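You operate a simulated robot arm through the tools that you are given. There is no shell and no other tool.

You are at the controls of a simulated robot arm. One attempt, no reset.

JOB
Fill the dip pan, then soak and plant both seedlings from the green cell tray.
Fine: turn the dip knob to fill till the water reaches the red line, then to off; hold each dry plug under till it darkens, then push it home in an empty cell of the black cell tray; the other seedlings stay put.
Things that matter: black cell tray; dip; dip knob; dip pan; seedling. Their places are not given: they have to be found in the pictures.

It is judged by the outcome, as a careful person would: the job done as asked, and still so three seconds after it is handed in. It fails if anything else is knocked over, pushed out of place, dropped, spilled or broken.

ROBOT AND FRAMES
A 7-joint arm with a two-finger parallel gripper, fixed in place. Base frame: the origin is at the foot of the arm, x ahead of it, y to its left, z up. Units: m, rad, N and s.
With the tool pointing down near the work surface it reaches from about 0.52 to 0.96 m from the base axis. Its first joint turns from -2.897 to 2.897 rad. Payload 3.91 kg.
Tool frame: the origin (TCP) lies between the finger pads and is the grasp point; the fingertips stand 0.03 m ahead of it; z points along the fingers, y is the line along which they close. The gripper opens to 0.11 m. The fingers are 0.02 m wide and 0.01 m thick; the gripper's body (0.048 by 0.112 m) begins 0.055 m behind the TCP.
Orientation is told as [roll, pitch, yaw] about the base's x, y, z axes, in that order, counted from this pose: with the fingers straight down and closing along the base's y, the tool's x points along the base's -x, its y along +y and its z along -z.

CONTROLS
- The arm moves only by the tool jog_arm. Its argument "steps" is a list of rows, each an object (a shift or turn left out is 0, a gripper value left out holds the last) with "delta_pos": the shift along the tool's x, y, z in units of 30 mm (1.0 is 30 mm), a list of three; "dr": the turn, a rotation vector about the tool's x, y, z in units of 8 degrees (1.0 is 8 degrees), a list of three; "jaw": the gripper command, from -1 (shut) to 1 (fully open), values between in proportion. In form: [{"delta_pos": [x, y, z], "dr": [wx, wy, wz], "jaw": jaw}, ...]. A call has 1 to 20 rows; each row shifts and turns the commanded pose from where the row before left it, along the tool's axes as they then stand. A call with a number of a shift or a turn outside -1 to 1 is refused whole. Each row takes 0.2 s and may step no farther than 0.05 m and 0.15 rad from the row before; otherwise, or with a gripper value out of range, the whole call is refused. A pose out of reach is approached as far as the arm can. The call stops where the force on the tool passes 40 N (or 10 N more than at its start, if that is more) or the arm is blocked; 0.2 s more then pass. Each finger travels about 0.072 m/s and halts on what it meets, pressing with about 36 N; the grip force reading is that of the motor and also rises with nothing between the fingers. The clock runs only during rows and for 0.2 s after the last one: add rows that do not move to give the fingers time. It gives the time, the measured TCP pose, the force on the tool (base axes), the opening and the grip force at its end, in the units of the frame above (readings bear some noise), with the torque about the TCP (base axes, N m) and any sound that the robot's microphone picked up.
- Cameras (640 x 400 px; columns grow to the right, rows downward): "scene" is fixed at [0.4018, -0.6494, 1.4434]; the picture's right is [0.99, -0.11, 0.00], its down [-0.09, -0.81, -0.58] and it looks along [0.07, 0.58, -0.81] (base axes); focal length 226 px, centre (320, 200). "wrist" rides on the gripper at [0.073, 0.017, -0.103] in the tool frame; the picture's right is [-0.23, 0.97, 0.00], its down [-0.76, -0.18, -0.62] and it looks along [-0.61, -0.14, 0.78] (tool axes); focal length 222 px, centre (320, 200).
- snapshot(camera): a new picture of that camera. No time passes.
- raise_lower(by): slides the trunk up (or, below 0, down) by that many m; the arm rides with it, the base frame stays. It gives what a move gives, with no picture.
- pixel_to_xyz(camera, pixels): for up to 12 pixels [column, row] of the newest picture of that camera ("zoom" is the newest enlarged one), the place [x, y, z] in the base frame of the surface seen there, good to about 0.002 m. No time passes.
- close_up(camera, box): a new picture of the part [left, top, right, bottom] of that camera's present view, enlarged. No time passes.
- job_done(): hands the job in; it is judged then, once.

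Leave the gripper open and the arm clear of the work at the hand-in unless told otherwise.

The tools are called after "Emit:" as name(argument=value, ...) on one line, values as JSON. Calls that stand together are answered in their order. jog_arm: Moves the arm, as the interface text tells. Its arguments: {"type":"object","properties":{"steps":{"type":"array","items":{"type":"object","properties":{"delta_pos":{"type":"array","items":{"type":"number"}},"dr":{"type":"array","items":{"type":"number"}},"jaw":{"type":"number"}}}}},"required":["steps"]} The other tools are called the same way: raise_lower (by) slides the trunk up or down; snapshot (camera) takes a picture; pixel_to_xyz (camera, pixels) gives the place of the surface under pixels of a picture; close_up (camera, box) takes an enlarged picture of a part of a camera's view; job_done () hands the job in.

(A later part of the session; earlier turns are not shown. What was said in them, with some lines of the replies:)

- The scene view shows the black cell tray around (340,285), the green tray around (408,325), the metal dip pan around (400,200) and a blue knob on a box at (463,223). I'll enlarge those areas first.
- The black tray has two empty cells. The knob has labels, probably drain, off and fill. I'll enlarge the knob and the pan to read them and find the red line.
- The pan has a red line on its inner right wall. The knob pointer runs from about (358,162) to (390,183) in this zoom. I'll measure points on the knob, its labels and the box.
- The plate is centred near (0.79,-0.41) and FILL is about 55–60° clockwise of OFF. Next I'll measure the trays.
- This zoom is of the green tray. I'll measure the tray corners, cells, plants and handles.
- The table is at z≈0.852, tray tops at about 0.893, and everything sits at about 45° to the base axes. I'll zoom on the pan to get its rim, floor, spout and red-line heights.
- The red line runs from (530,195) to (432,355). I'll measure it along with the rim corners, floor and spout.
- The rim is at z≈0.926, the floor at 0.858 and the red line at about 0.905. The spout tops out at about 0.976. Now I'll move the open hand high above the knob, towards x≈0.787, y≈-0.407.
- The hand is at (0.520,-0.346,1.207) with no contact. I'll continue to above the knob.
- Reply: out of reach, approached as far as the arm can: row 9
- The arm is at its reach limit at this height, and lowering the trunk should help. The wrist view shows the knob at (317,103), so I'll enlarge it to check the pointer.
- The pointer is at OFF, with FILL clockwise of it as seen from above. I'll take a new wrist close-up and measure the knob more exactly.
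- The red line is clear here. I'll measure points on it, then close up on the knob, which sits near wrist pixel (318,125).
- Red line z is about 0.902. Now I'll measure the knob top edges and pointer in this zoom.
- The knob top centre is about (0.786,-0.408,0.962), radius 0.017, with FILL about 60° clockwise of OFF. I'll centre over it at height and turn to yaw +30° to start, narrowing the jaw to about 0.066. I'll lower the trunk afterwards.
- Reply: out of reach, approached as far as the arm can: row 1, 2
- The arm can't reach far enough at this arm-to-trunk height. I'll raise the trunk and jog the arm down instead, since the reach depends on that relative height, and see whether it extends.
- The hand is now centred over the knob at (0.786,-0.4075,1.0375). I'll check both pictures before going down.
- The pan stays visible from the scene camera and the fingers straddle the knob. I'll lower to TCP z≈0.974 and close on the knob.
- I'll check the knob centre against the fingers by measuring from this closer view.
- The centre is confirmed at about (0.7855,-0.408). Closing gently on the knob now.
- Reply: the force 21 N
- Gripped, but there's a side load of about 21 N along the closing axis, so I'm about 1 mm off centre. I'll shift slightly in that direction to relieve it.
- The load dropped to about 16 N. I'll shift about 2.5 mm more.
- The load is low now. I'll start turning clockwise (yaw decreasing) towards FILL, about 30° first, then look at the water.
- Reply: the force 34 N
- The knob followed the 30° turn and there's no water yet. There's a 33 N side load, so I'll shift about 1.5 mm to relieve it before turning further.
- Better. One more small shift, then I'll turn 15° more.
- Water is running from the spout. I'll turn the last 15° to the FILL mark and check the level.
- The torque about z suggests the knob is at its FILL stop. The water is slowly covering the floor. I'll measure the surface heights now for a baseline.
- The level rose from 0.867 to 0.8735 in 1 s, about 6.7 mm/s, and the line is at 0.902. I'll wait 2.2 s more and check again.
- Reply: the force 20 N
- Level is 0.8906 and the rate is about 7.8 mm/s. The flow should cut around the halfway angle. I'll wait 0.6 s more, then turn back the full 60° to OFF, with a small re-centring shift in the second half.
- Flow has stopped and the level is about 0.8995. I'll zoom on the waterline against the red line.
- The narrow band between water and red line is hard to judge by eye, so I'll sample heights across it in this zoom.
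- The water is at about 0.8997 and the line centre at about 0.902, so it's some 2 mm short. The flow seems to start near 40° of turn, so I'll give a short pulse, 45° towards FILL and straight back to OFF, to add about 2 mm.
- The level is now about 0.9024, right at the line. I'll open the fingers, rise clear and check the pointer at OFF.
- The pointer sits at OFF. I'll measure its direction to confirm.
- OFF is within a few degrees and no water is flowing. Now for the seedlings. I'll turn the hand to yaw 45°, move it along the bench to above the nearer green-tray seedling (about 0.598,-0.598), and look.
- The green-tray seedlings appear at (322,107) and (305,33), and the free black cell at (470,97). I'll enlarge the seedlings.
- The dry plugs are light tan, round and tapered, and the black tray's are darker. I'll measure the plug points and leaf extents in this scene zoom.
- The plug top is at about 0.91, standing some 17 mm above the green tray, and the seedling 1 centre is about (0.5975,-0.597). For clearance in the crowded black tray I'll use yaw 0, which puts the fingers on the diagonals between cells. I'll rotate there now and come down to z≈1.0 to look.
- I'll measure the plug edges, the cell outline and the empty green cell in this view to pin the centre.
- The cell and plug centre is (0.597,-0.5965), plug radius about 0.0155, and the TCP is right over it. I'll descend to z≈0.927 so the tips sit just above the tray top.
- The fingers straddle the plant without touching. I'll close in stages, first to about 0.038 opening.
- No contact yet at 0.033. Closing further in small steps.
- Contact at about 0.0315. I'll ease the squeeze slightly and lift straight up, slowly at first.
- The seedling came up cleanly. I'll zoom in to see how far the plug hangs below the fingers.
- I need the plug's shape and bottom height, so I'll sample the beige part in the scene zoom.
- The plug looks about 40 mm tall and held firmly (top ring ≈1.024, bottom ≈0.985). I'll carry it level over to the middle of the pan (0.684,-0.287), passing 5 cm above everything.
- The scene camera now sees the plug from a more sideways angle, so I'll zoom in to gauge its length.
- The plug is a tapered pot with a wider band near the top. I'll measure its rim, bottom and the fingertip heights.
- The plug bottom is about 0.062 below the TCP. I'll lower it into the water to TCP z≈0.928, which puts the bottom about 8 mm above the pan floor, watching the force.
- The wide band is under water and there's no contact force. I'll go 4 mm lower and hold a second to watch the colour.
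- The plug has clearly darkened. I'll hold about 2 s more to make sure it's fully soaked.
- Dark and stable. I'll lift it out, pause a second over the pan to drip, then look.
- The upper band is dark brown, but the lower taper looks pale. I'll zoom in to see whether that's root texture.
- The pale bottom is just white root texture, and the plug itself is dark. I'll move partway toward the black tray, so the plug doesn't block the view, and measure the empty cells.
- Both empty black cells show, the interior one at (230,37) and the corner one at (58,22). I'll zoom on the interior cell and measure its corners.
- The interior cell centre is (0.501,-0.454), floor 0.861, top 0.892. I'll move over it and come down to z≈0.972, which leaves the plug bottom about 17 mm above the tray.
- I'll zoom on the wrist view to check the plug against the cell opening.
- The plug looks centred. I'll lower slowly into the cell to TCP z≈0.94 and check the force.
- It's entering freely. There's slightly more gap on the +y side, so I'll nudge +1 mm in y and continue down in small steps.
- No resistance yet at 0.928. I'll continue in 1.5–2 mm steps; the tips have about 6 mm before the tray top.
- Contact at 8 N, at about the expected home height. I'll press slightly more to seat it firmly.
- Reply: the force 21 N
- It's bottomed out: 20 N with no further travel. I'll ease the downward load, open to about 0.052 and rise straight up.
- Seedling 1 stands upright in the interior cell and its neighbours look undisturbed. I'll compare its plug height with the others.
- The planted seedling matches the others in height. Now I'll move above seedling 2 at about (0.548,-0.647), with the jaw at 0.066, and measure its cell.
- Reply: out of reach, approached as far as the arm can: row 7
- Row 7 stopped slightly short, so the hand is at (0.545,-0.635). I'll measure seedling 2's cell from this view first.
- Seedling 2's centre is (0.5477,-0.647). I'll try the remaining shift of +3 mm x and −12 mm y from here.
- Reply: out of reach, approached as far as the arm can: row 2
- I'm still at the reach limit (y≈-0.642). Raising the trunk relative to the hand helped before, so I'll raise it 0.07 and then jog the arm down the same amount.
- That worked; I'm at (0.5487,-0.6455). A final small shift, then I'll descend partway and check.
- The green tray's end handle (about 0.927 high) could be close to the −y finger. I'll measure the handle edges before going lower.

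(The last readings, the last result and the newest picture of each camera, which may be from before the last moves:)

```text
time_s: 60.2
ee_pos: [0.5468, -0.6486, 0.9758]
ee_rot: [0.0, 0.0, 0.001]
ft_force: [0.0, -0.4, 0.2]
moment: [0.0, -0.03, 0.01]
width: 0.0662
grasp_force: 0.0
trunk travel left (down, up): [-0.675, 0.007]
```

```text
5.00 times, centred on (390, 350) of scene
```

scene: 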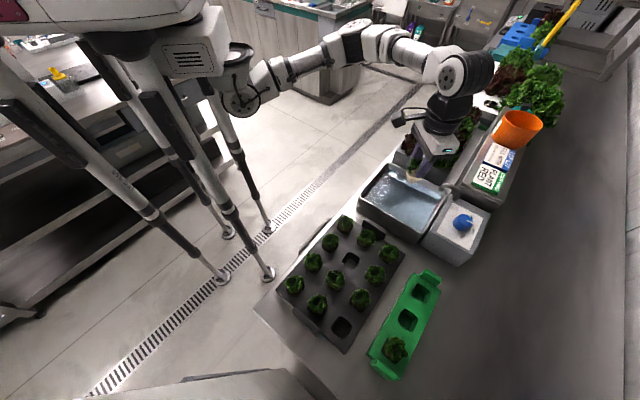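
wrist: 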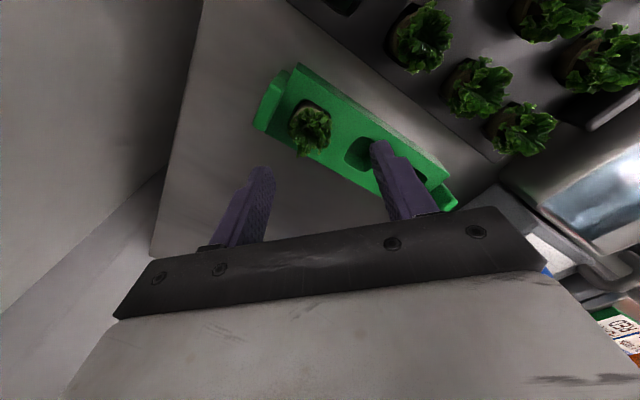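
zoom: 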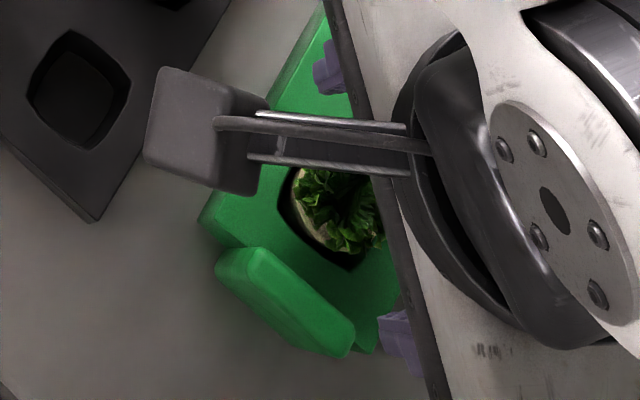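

The handle corner at (0.535,-0.684) is only about 2 mm from where that finger would go. I'll come up a little and turn to yaw 45°, so the fingers close across the tray, well away from the handle.

Emit:
jog_arm(steps=[{"delta_pos": [0, 0, -0.6]}, {"dr": [0, 0, -0.94]}, {"dr": [0, 0, -0.94]}, {"dr": [0, 0, -0.94]}, {"dr": [0, 0, -0.94]}, {"dr": [0, 0, -0.94]}, {"dr": [0, 0, -0.93]}, {}])

Emit:
close_up(camera="wrist", box=[220, 60, 420, 210])

```text
time_s: 62.0
ee_pos: [0.5468, -0.6482, 0.9932]
ee_rot: [0.0, 0.0, 0.789]
ft_force: [-0.7, -0.2, 0.7]
moment: [-0.03, 0.01, 0.02]
width: 0.066
grasp_force: 0.0
trunk travel left (down, up): [-0.675, 0.007]
```

```text
2.67 times, centred on (320, 135) of wrist
```

zoom: 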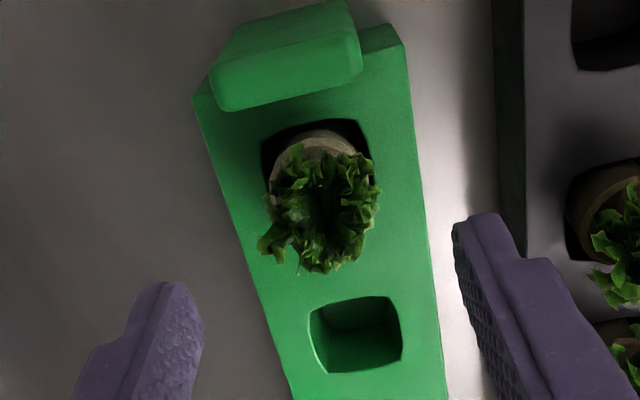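

The fingers are now clear of the handle and of both trays' plants. I'll descend to z≈0.928 with a 1.5 mm correction.

Emit:
jog_arm(steps=[{"delta_pos": [-0.04, 0, 0.8]}, {"delta_pos": [0, 0, 0.8]}, {"delta_pos": [0, 0, 0.57]}, {}])

Emit:
close_up(camera="wrist", box=[220, 60, 420, 210])

```text
time_s: 63.0
ee_pos: [0.5476, -0.6465, 0.9289]
ee_rot: [0.002, 0.001, 0.787]
ft_force: [-0.2, -0.2, -0.7]
moment: [-0.05, -0.01, 0.0]
width: 0.066
grasp_force: 0.0
trunk travel left (down, up): [-0.675, 0.007]
```

```text
2.67 times, centred on (320, 135) of wrist
```

zoom: 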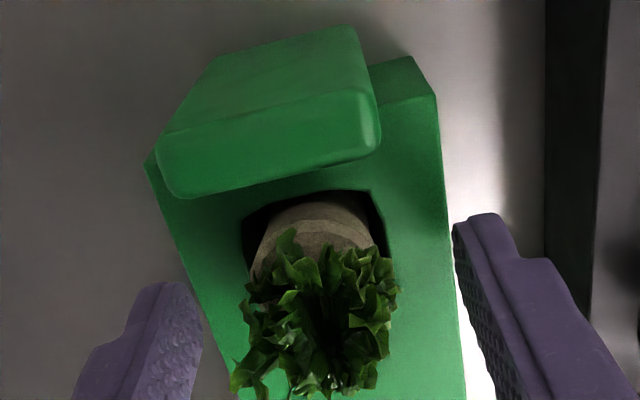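

Well placed. Closing in stages onto the plug.

Emit:
jog_arm(steps=[{"jaw": -0.31}, {}, {}, {"jaw": -0.44}, {}])

Emit:
jog_arm(steps=[{"jaw": -0.5}, {}, {}])

```text
time_s: 64.2
ee_pos: [0.548, -0.6474, 0.9287]
ee_rot: [0.0, 0.001, 0.788]
ft_force: [0.1, 0.8, 1.4]
moment: [-0.01, -0.01, 0.05]
width: 0.0321
grasp_force: 7.7
trunk travel left (down, up): [-0.675, 0.007]
```

```text
time_s: 65.0
ee_pos: [0.5471, -0.6467, 0.929]
ee_rot: [0.0, 0.0, 0.785]
ft_force: [0.1, -0.1, 0.7]
moment: [-0.05, 0.0, 0.02]
width: 0.0293
grasp_force: 36.0
trunk travel left (down, up): [-0.675, 0.007]
```

Gripped at 36 N and 0.029 opening, as with the first plug. Lifting straight up.

Emit:
jog_arm(steps=[{"delta_pos": [0, 0, -0.4]}, {"delta_pos": [0, 0, -0.6]}, {"delta_pos": [0, 0, -1]}, {"delta_pos": [0, 0, -1]}, {"delta_pos": [0, 0, -0.9]}])

Emit:
snapshot(camera="wrist")

Emit:
snapshot(camera="scene")

```text
time_s: 66.2
ee_pos: [0.5475, -0.6468, 1.0456]
ee_rot: [-0.002, 0.001, 0.788]
ft_force: [-0.5, -1.0, 0.9]
moment: [0.02, -0.02, 0.01]
width: 0.0308
grasp_force: 29.9
trunk travel left (down, up): [-0.675, 0.007]
```

```text
taken
```

wrist: 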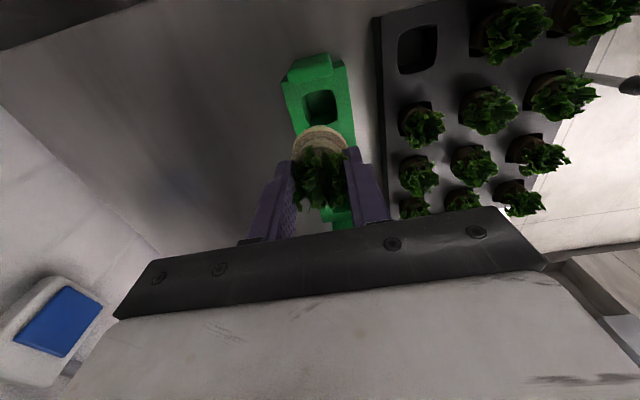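

```text
taken
```

scene: 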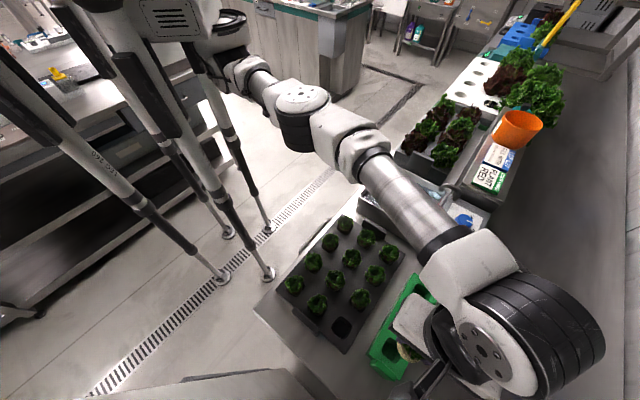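

The width moved to 0.0308 during the lift, so I'll zoom in to check the plug's seat in the fingers. From here the corner cell is also visible at (418,48).

Emit:
close_up(camera="wrist", box=[270, 100, 370, 220])

Emit:
pixel_to_xyz(camera="zoom", pixels=[[320, 90], [290, 105], [350, 105], [260, 140], [320, 120], [300, 150], [340, 150]])

Emit:
close_up(camera="wrist", box=[370, 10, 470, 90])

```text
3.33 times, centred on (320, 160) of wrist
```

zoom: 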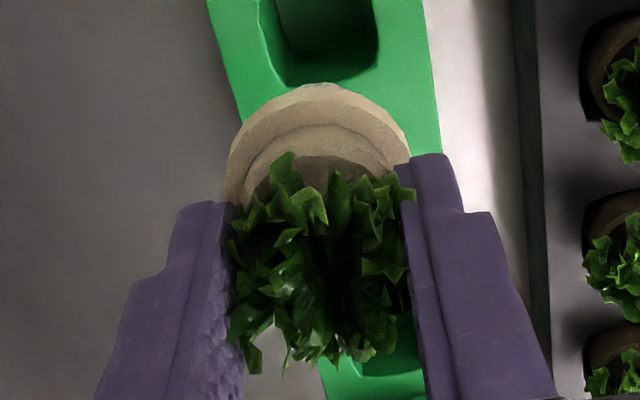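

```text
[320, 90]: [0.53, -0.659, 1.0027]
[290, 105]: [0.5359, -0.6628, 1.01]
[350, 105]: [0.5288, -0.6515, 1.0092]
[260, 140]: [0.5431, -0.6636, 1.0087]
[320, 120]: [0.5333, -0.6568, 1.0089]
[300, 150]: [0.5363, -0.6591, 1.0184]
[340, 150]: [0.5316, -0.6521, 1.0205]
```

```text
5.00 times, centred on (420, 50) of wrist
```

zoom: 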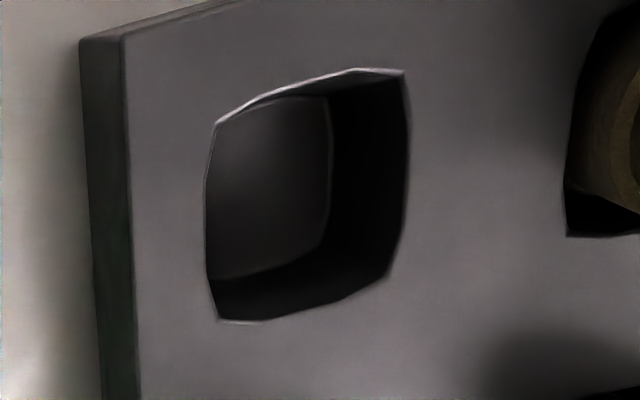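

The plug sits well in the fingers. I'll measure the corner cell while it's in view.

Emit:
pixel_to_xyz(camera="zoom", pixels=[[212, 122], [406, 68], [392, 280], [214, 322], [203, 220], [412, 170], [310, 82], [310, 312], [270, 180], [260, 240]])

Emit:
pixel_to_xyz(camera="zoom", pixels=[[198, 170], [416, 120], [300, 78], [300, 322], [200, 260], [408, 220], [260, 98], [260, 330]])

```text
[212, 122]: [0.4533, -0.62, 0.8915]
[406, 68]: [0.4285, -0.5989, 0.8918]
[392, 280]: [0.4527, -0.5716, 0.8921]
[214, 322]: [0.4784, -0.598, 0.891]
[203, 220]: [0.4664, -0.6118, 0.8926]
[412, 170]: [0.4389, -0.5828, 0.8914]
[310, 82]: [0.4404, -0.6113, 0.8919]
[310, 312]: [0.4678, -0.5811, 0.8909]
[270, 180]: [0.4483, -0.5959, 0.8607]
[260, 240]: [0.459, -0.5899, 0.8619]
```

```text
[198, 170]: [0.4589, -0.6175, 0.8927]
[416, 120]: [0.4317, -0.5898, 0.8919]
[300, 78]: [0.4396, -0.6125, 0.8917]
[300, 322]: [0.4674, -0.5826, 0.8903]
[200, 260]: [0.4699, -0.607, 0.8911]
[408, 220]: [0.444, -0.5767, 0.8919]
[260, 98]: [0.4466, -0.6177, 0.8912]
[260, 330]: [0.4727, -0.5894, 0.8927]
```

The corner cell centre is (0.4533,-0.597), consistent with the grid. I'll carry seedling 2 to the pan centre and then turn back to yaw 0 there.

Emit:
jog_arm(steps=[{"delta_pos": [-0.9, 0.405, 0], "jaw": -0.52}, {"delta_pos": [-0.9, 0.405, 0]}, {"delta_pos": [-0.9, 0.405, 0]}, {"delta_pos": [-0.9, 0.405, 0]}, {"delta_pos": [-0.9, 0.405, 0]}, {"delta_pos": [-0.9, 0.405, 0]}, {"delta_pos": [-0.9, 0.405, 0]}, {"delta_pos": [-0.9, 0.405, 0]}, {"delta_pos": [-0.9, 0.405, 0]}, {"delta_pos": [-0.9, 0.405, 0]}, {"delta_pos": [-0.9, 0.405, 0]}, {"delta_pos": [-0.9, 0.405, 0]}, {"delta_pos": [-0.9, 0.405, 0]}, {}])

Emit:
jog_arm(steps=[{"dr": [0, 0, 0.94]}, {"dr": [0, 0, 0.94]}, {"dr": [0, 0, 0.94]}, {"dr": [0, 0, 0.94]}, {"dr": [0, 0, 0.94]}, {"dr": [0, 0, 0.94]}, {}])

Emit:
close_up(camera="scene", box=[395, 135, 465, 195])

```text
time_s: 69.2
ee_pos: [0.6834, -0.286, 1.045]
ee_rot: [-0.001, 0.0, 0.786]
ft_force: [0.7, -0.3, -0.4]
moment: [0.0, -0.01, 0.0]
width: 0.0283
grasp_force: 36.1
trunk travel left (down, up): [-0.675, 0.007]
```

```text
time_s: 70.8
ee_pos: [0.683, -0.2875, 1.0456]
ee_rot: [0.0, 0.0, -0.002]
ft_force: [0.0, -0.4, -0.4]
moment: [-0.03, -0.01, 0.0]
width: 0.0286
grasp_force: 36.3
trunk travel left (down, up): [-0.675, 0.007]
```

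```text
6.67 times, centred on (430, 165) of scene
```

zoom: 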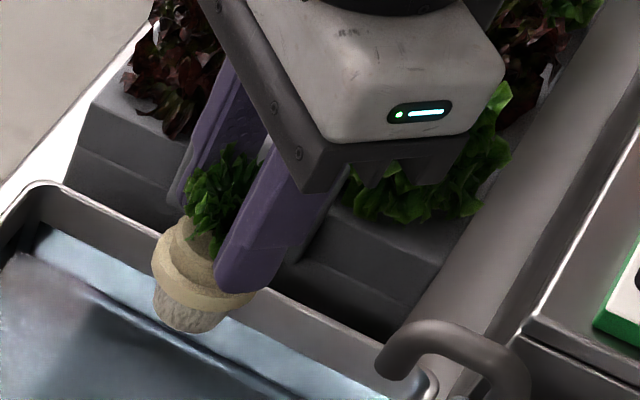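

I'll check the plug's offset from the fingers here, since it looks a couple of millimetres off to one side.

Emit:
pixel_to_xyz(camera="zoom", pixels=[[155, 265], [165, 280], [185, 292], [205, 305], [160, 315], [180, 328], [200, 328], [175, 300], [195, 315], [180, 235], [195, 255], [240, 285]])

Emit:
close_up(camera="wrist", box=[270, 100, 370, 220])

Emit:
pixel_to_xyz(camera="zoom", pixels=[[320, 95], [265, 125], [375, 115], [240, 155], [395, 140], [290, 105], [350, 100], [320, 130], [280, 160], [350, 150]])

```text
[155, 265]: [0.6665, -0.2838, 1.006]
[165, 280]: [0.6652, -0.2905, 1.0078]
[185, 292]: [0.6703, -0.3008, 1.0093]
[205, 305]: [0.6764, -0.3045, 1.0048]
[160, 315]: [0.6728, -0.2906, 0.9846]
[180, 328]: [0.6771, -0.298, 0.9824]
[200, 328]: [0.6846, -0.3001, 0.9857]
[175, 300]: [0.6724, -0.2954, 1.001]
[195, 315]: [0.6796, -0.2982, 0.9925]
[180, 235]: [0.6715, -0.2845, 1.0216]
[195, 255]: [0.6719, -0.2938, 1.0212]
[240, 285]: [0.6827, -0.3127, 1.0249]
```

```text
3.33 times, centred on (320, 160) of wrist
```

zoom: 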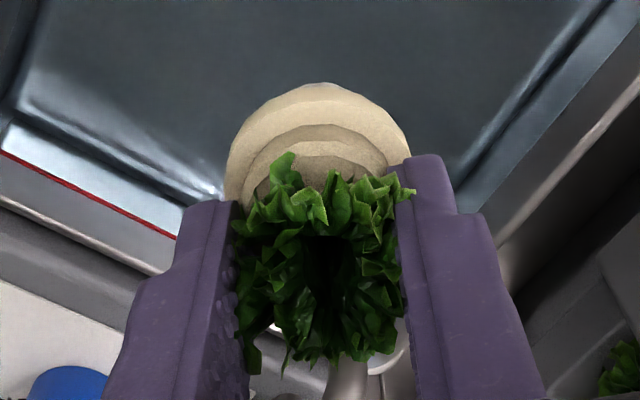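

```text
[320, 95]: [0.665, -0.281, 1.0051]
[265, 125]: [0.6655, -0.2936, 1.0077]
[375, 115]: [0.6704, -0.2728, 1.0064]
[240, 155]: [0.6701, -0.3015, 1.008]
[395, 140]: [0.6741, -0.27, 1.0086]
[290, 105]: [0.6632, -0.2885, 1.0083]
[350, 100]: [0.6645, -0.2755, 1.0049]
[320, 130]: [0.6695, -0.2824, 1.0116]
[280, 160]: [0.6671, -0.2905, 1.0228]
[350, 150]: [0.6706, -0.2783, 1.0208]
```

The plug centre is within 1 mm of the TCP and it hangs about 2 mm lower than the first. I'll lower it into the water to TCP z≈0.928 and hold.

Emit:
jog_arm(steps=[{"delta_pos": [0, 0, 0.9]}, {"delta_pos": [0, 0, 0.9]}, {"delta_pos": [0, 0, 0.9]}, {"delta_pos": [0, 0, 0.7]}, {"delta_pos": [0, 0, 0.5]}, {}, {}, {}])

Emit:
close_up(camera="wrist", box=[270, 100, 370, 220])

Emit:
close_up(camera="scene", box=[375, 160, 445, 220])

```text
time_s: 72.6
ee_pos: [0.6834, -0.2855, 0.928]
ee_rot: [0.0, -0.001, 0.001]
ft_force: [-0.9, -0.3, 0.3]
moment: [0.0, -0.01, 0.0]
width: 0.0282
grasp_force: 36.1
trunk travel left (down, up): [-0.675, 0.007]
```

```text
3.33 times, centred on (320, 160) of wrist
```

zoom: 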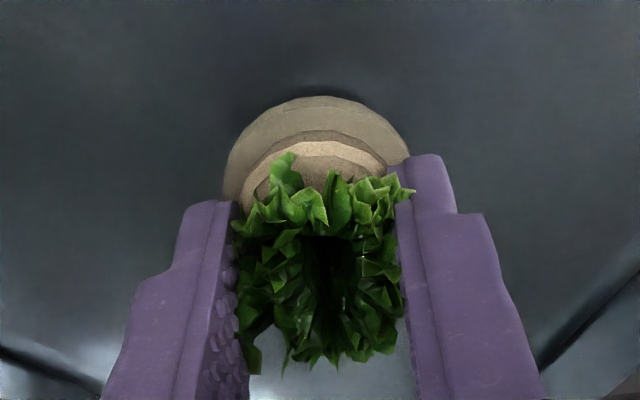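

```text
6.67 times, centred on (410, 190) of scene
```

zoom: 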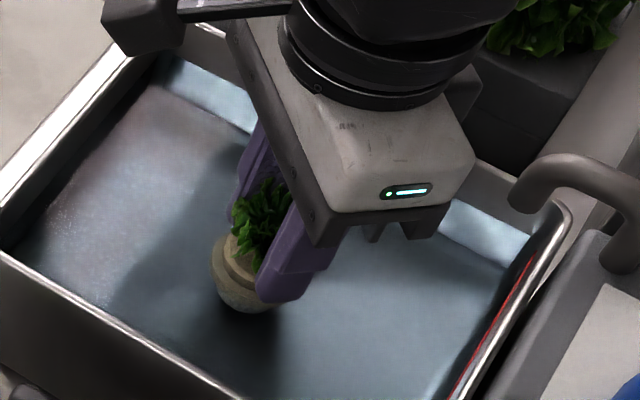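

Under water but not dark yet. I'll hold about 1.5 s more with a 1 mm lower dip.

Emit:
jog_arm(steps=[{"delta_pos": [0, 0, 0.05]}, {}, {}, {}, {}, {}, {}])

Emit:
close_up(camera="wrist", box=[270, 100, 370, 220])

```text
time_s: 74.2
ee_pos: [0.6827, -0.2863, 0.9269]
ee_rot: [0.0, -0.001, -0.002]
ft_force: [0.5, -0.1, 0.1]
moment: [-0.01, -0.02, -0.02]
width: 0.0284
grasp_force: 35.9
trunk travel left (down, up): [-0.675, 0.007]
```

```text
3.33 times, centred on (320, 160) of wrist
```

zoom: 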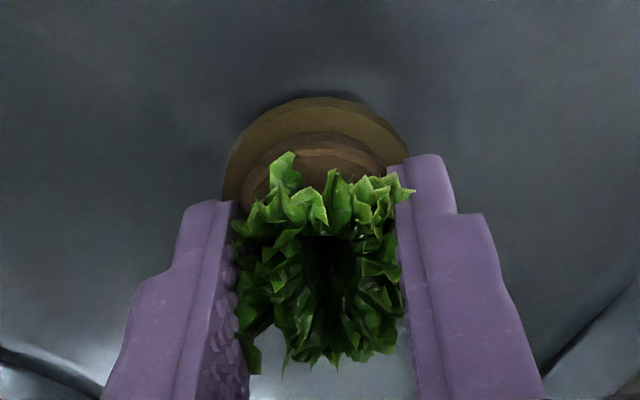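

It has darkened. I'll hold 2 s more as with the first, then lift out and let it drip for a second.

Emit:
jog_arm(steps=[{}, {}, {}, {}, {}, {}, {}, {}, {}, {}])

Emit:
jog_arm(steps=[{"delta_pos": [0, 0, -0.5]}, {"delta_pos": [0, 0, -0.8]}, {"delta_pos": [0, 0, -0.9]}, {"delta_pos": [0, 0, -0.9]}, {"delta_pos": [0, 0, -0.9]}, {}, {}, {}, {}, {}])

Emit:
close_up(camera="scene", box=[395, 135, 465, 195])

```text
time_s: 76.4
ee_pos: [0.6824, -0.2873, 0.9268]
ee_rot: [0.0, 0.0, -0.001]
ft_force: [-0.1, 1.2, 0.2]
moment: [-0.03, -0.03, 0.0]
width: 0.0281
grasp_force: 36.5
trunk travel left (down, up): [-0.675, 0.007]
```

```text
time_s: 78.6
ee_pos: [0.6833, -0.2861, 1.0466]
ee_rot: [0.001, -0.001, -0.002]
ft_force: [-0.1, -0.3, -0.5]
moment: [0.02, -0.01, 0.03]
width: 0.0281
grasp_force: 36.4
trunk travel left (down, up): [-0.675, 0.007]
```

```text
6.67 times, centred on (430, 165) of scene
```

zoom: 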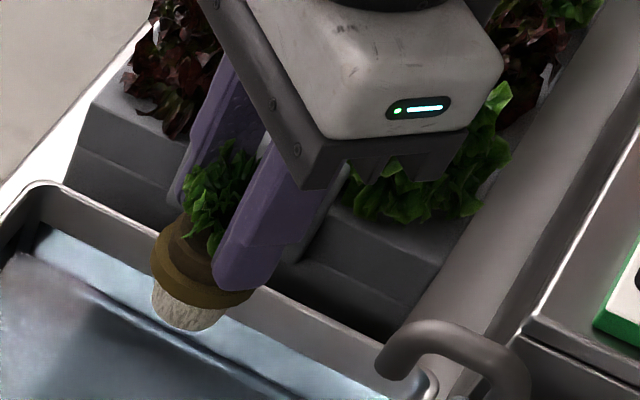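

Seedling 2 is dark and secure. I'll carry it over to the corner cell (0.4533,-0.597) at the same safe height, then come down to z≈0.976.

Emit:
jog_arm(steps=[{"delta_pos": [0.696, -0.941, 0]}, {"delta_pos": [0.696, -0.941, 0]}, {"delta_pos": [0.696, -0.941, 0]}, {"delta_pos": [0.696, -0.941, 0]}, {"delta_pos": [0.696, -0.941, 0]}, {"delta_pos": [0.696, -0.941, 0]}, {"delta_pos": [0.696, -0.941, 0]}, {"delta_pos": [0.696, -0.941, 0]}, {"delta_pos": [0.696, -0.941, 0]}, {"delta_pos": [0.696, -0.941, 0]}, {"delta_pos": [0.696, -0.941, 0]}, {}])

Emit:
jog_arm(steps=[{"delta_pos": [0, 0, 0.8]}, {"delta_pos": [0, 0, 0.8]}, {"delta_pos": [0, 0, 0.75]}, {}, {}])

Emit:
snapshot(camera="wrist")

Emit:
close_up(camera="wrist", box=[260, 85, 380, 185])

```text
time_s: 81.2
ee_pos: [0.4524, -0.5949, 1.0466]
ee_rot: [-0.001, 0.0, 0.001]
ft_force: [-0.8, 0.5, 0.6]
moment: [0.03, -0.05, -0.02]
width: 0.0282
grasp_force: 35.7
trunk travel left (down, up): [-0.675, 0.007]
```

```text
time_s: 82.4
ee_pos: [0.453, -0.596, 0.9762]
ee_rot: [0.0, 0.002, -0.001]
ft_force: [0.3, 0.3, -0.4]
moment: [0.03, 0.03, -0.02]
width: 0.0284
grasp_force: 36.2
trunk travel left (down, up): [-0.675, 0.007]
```

```text
taken
```

wrist: 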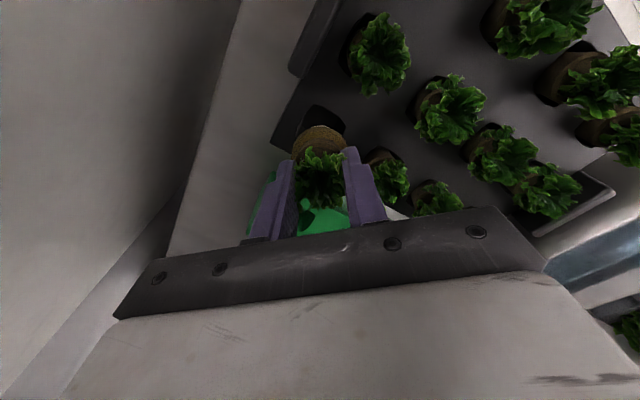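

```text
4.00 times, centred on (320, 135) of wrist
```

zoom: 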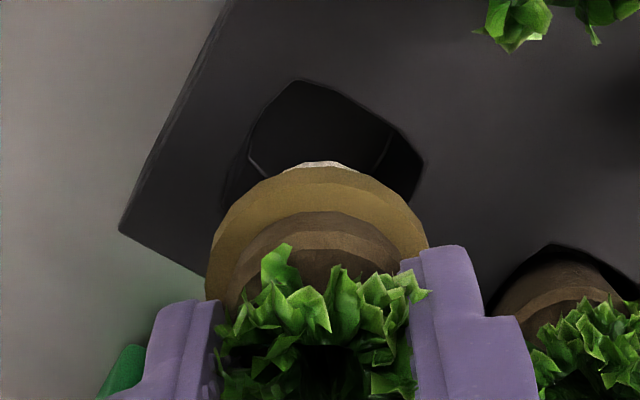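

The plug axis lines up with the cell centre here. I'll lower slowly to z≈0.941.

Emit:
jog_arm(steps=[{"delta_pos": [0, 0, 0.3]}, {"delta_pos": [0, 0, 0.3]}, {"delta_pos": [0, 0, 0.3]}, {"delta_pos": [0, 0, 0.25]}])

Emit:
close_up(camera="wrist", box=[260, 85, 380, 185])

```text
time_s: 83.4
ee_pos: [0.4534, -0.5972, 0.9424]
ee_rot: [-0.004, 0.0, -0.002]
ft_force: [0.1, -0.2, -0.5]
moment: [0.03, 0.0, 0.0]
width: 0.0284
grasp_force: 35.7
trunk travel left (down, up): [-0.675, 0.007]
```

```text
4.00 times, centred on (320, 135) of wrist
```

zoom: 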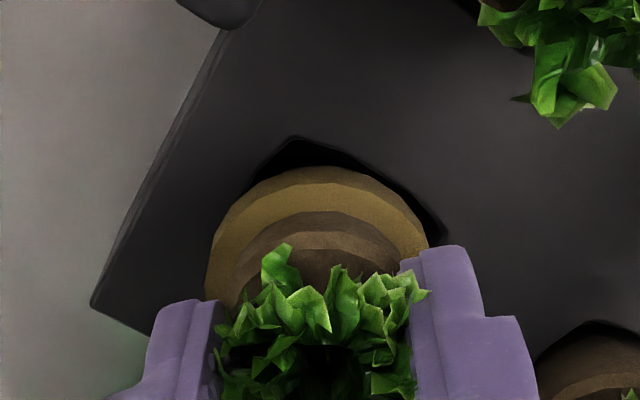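

Aligned, with no contact force. Continuing down in small steps.

Emit:
jog_arm(steps=[{"delta_pos": [0, 0, 0.12]}, {"delta_pos": [0, 0, 0.12]}, {"delta_pos": [0, 0, 0.1]}])

```text
time_s: 84.2
ee_pos: [0.4527, -0.5959, 0.9311]
ee_rot: [0.0, 0.0, -0.003]
ft_force: [-0.1, -0.2, 0.1]
moment: [0.05, 0.0, 0.02]
width: 0.0281
grasp_force: 35.6
trunk travel left (down, up): [-0.675, 0.007]
```

Emit:
jog_arm(steps=[{"delta_pos": [0, 0, 0.07]}, {"delta_pos": [0, 0, 0.06]}])

```text
time_s: 84.8
ee_pos: [0.4521, -0.5966, 0.9291]
ee_rot: [-0.001, 0.0, 0.002]
ft_force: [0.2, 0.1, 4.4]
moment: [0.03, 0.0, 0.03]
width: 0.0282
grasp_force: 35.9
trunk travel left (down, up): [-0.675, 0.007]
```

Contact at 4 N near the expected home height. Pressing to seat it.

Emit:
jog_arm(steps=[{"delta_pos": [0, 0, 0.04]}, {"delta_pos": [0, 0, 0.03]}, {}])

Emit:
close_up(camera="wrist", box=[260, 85, 380, 185])

```text
time_s: 85.6
ee_pos: [0.4521, -0.5959, 0.928]
ee_rot: [-0.004, -0.001, 0.001]
ft_force: [0.4, -2.1, 16.9]
moment: [-0.07, -0.06, 0.01]
width: 0.0282
grasp_force: 35.6
trunk travel left (down, up): [-0.675, 0.007]
```

```text
4.00 times, centred on (320, 135) of wrist
```

zoom: 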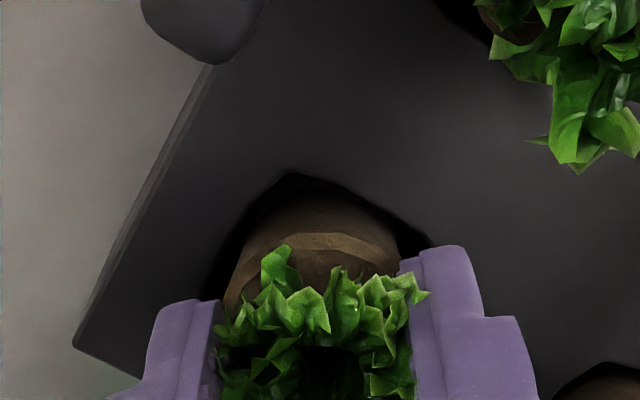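

It's seated: 17 N with no further travel, and the band is below the tray top. I'll ease the load, open, and rise straight up.

Emit:
jog_arm(steps=[{"delta_pos": [0, 0, -0.06]}, {"jaw": -0.055}, {}, {}])

Emit:
jog_arm(steps=[{"delta_pos": [0, 0, -0.3]}, {"delta_pos": [0, 0, -0.6]}, {"delta_pos": [0, 0, -1]}, {"delta_pos": [0, 0, -1]}, {"delta_pos": [0, 0, -1]}])

Emit:
snapshot(camera="wrist")

Emit:
snapshot(camera="scene")

```text
time_s: 86.6
ee_pos: [0.4543, -0.5956, 0.9276]
ee_rot: [-0.001, -0.001, -0.002]
ft_force: [0.0, -0.1, -0.6]
moment: [0.02, 0.03, 0.0]
width: 0.0518
grasp_force: 0.1
trunk travel left (down, up): [-0.675, 0.007]
```

```text
time_s: 87.8
ee_pos: [0.4527, -0.5959, 1.0452]
ee_rot: [0.001, 0.0, 0.0]
ft_force: [0.2, 0.4, 0.8]
moment: [0.05, -0.01, 0.01]
width: 0.052
grasp_force: 0.0
trunk travel left (down, up): [-0.675, 0.007]
```

```text
taken
```

wrist: 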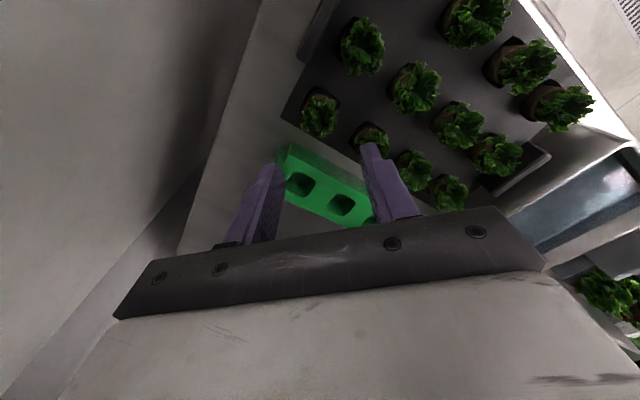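

```text
taken
```

scene: 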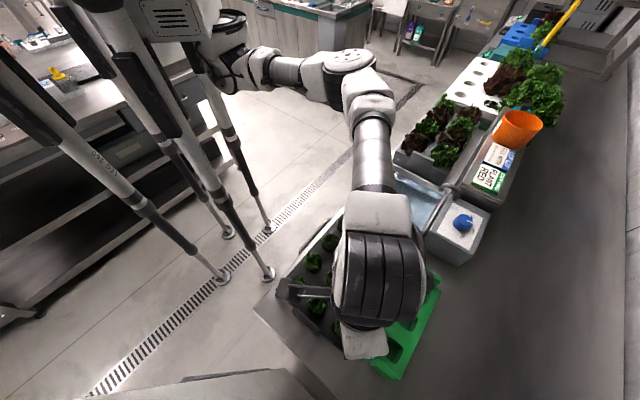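

Both seedlings are planted and the hand is clear. I'll rise further, open fully and retreat toward the start position.

Emit:
jog_arm(steps=[{"delta_pos": [0, 0, -1]}, {"delta_pos": [0, 0, -1]}, {"delta_pos": [0, 0, -1]}, {"delta_pos": [0, 0, -1]}, {"delta_pos": [0, 0, -1], "jaw": 1}, {"delta_pos": [0.5, 0.98, 0]}, {"delta_pos": [0.5, 0.98, 0]}, {"delta_pos": [0.5, 0.98, 0]}, {"delta_pos": [0.5, 0.98, 0]}, {"delta_pos": [0.5, 0.98, 0]}, {"delta_pos": [0.5, 0.98, 0]}, {"delta_pos": [0.5, 0.98, 0]}, {"delta_pos": [0.5, 0.98, 0]}, {"delta_pos": [0.5, 0.98, 0]}, {"delta_pos": [0.5, 0.98, 0]}, {}])

Emit:
snapshot(camera="scene")

Emit:
close_up(camera="scene", box=[260, 205, 440, 385])

Emit:
close_up(camera="scene", box=[355, 165, 495, 265])

```text
time_s: 91.2
ee_pos: [0.3027, -0.301, 1.194]
ee_rot: [0.001, 0.0, 0.001]
ft_force: [0.0, -0.5, -0.2]
moment: [0.01, 0.04, 0.0]
width: 0.11
grasp_force: 0.0
trunk travel left (down, up): [-0.675, 0.007]
```

```text
taken
```

scene: 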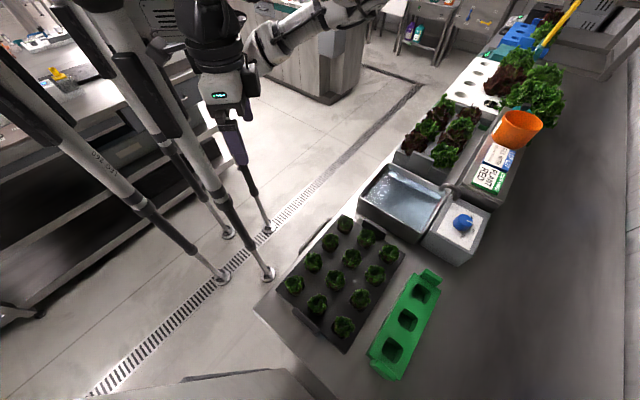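

```text
2.22 times, centred on (350, 295) of scene
```

zoom: 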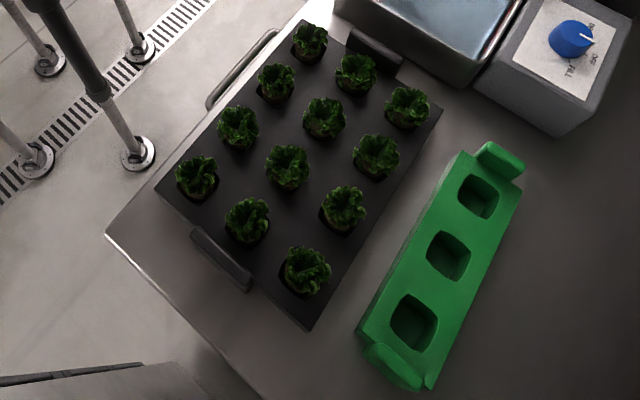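

```text
4.00 times, centred on (425, 215) of scene
```

zoom: 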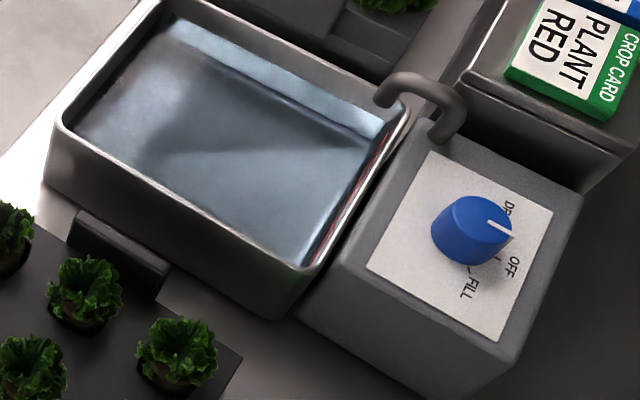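

All looks in order. I'll take the same knob close-up as at the start to compare the OFF position, and check the water level.

Emit:
close_up(camera="scene", box=[425, 190, 495, 265])

Emit:
close_up(camera="scene", box=[350, 160, 450, 240])

Emit:
pixel_to_xyz(camera="zoom", pixels=[[300, 200], [350, 250], [250, 150], [400, 300], [280, 120], [330, 180], [380, 230], [430, 200], [200, 150], [420, 250]])

```text
5.33 times, centred on (460, 228) of scene
```

zoom: 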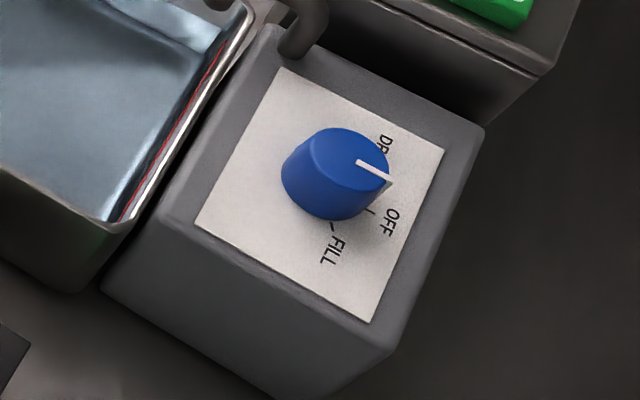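

```text
5.00 times, centred on (400, 200) of scene
```

zoom: 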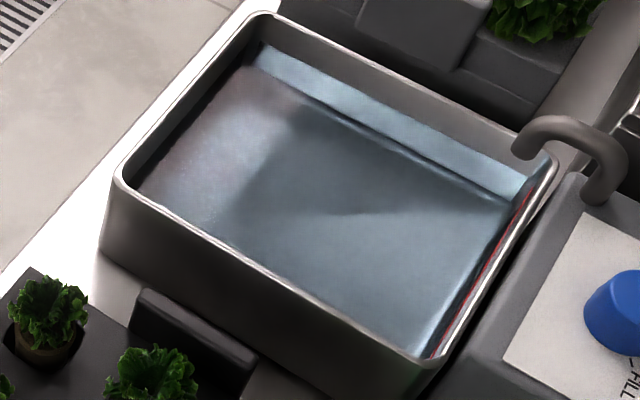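

```text
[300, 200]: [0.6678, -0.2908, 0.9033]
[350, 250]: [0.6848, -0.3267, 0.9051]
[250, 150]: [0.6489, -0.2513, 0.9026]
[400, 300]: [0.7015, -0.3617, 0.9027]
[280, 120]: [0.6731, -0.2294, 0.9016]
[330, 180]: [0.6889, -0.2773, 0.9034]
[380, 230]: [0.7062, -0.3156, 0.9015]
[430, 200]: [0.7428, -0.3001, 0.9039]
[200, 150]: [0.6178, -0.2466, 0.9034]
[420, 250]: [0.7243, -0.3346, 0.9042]
```

The knob matches its original OFF position and the water holds at about 0.903, on the line. A last close look at the two planted seedlings, at (352,258) and (343,327).

Emit:
close_up(camera="scene", box=[310, 235, 390, 345])

Emit:
close_up(camera="scene", box=[325, 310, 365, 345])

Emit:
pixel_to_xyz(camera="zoom", pixels=[[290, 215], [300, 240], [320, 250], [340, 255], [320, 190], [280, 240], [330, 275]])

```text
3.64 times, centred on (350, 290) of scene
```

zoom: 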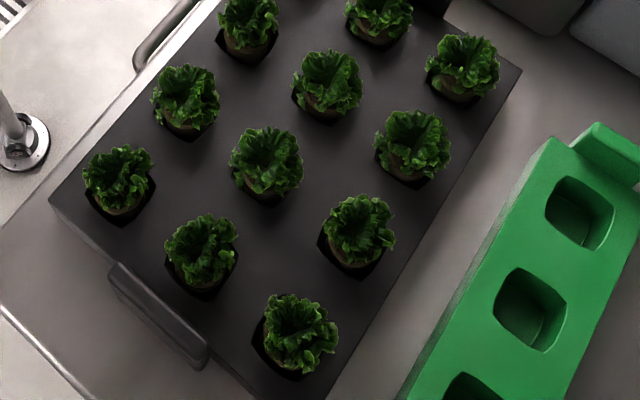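

```text
11.43 times, centred on (345, 328) of scene
```

zoom: 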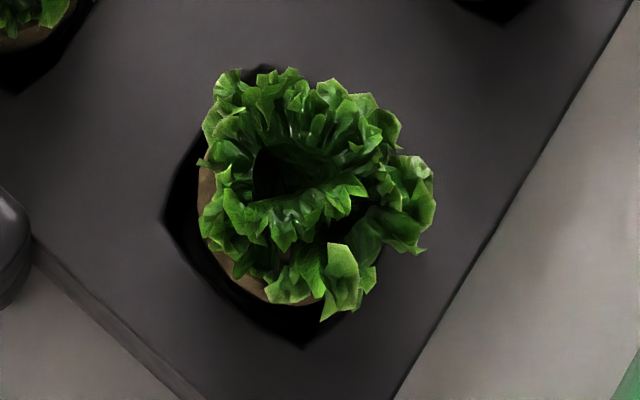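

```text
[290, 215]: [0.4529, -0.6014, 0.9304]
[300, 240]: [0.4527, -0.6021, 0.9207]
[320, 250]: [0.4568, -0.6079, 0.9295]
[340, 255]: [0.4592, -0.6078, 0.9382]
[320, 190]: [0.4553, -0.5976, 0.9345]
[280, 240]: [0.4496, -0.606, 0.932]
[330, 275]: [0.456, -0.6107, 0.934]
```

Everything checks out. Both soaked seedlings sit upright and seated in the black tray, and the green tray is empty. The water is on the line, the knob is off, the other seedlings are untouched, and the gripper is open and clear. Handing in.

Emit:
job_done()

```text
The job is handed in.
```

The job is done and handed in; I haven't seen the judge's result.

- **Dip pan:** I filled it to the red line. The water measures about 0.903 m against a line at about 0.902 m. The first shut-off left it about 2 mm short, so I gave the knob one short extra turn to top it up. The knob is back at OFF and no water is running.
- **Seedlings:** I held both plugs from the green tray under water until they darkened, plus about 2 s more each. The pale texture at the bottom of the plugs stayed pale; I took it to be roots.
- **Planting:** One seedling is in the inner empty cell of the black tray and the other in the corner cell. I pressed each down until it stopped moving, and both stand upright.
- **Everything else:** In the last pictures the other seedlings, trays and cards looked undisturbed. The gripper is open and the arm is clear of the work.
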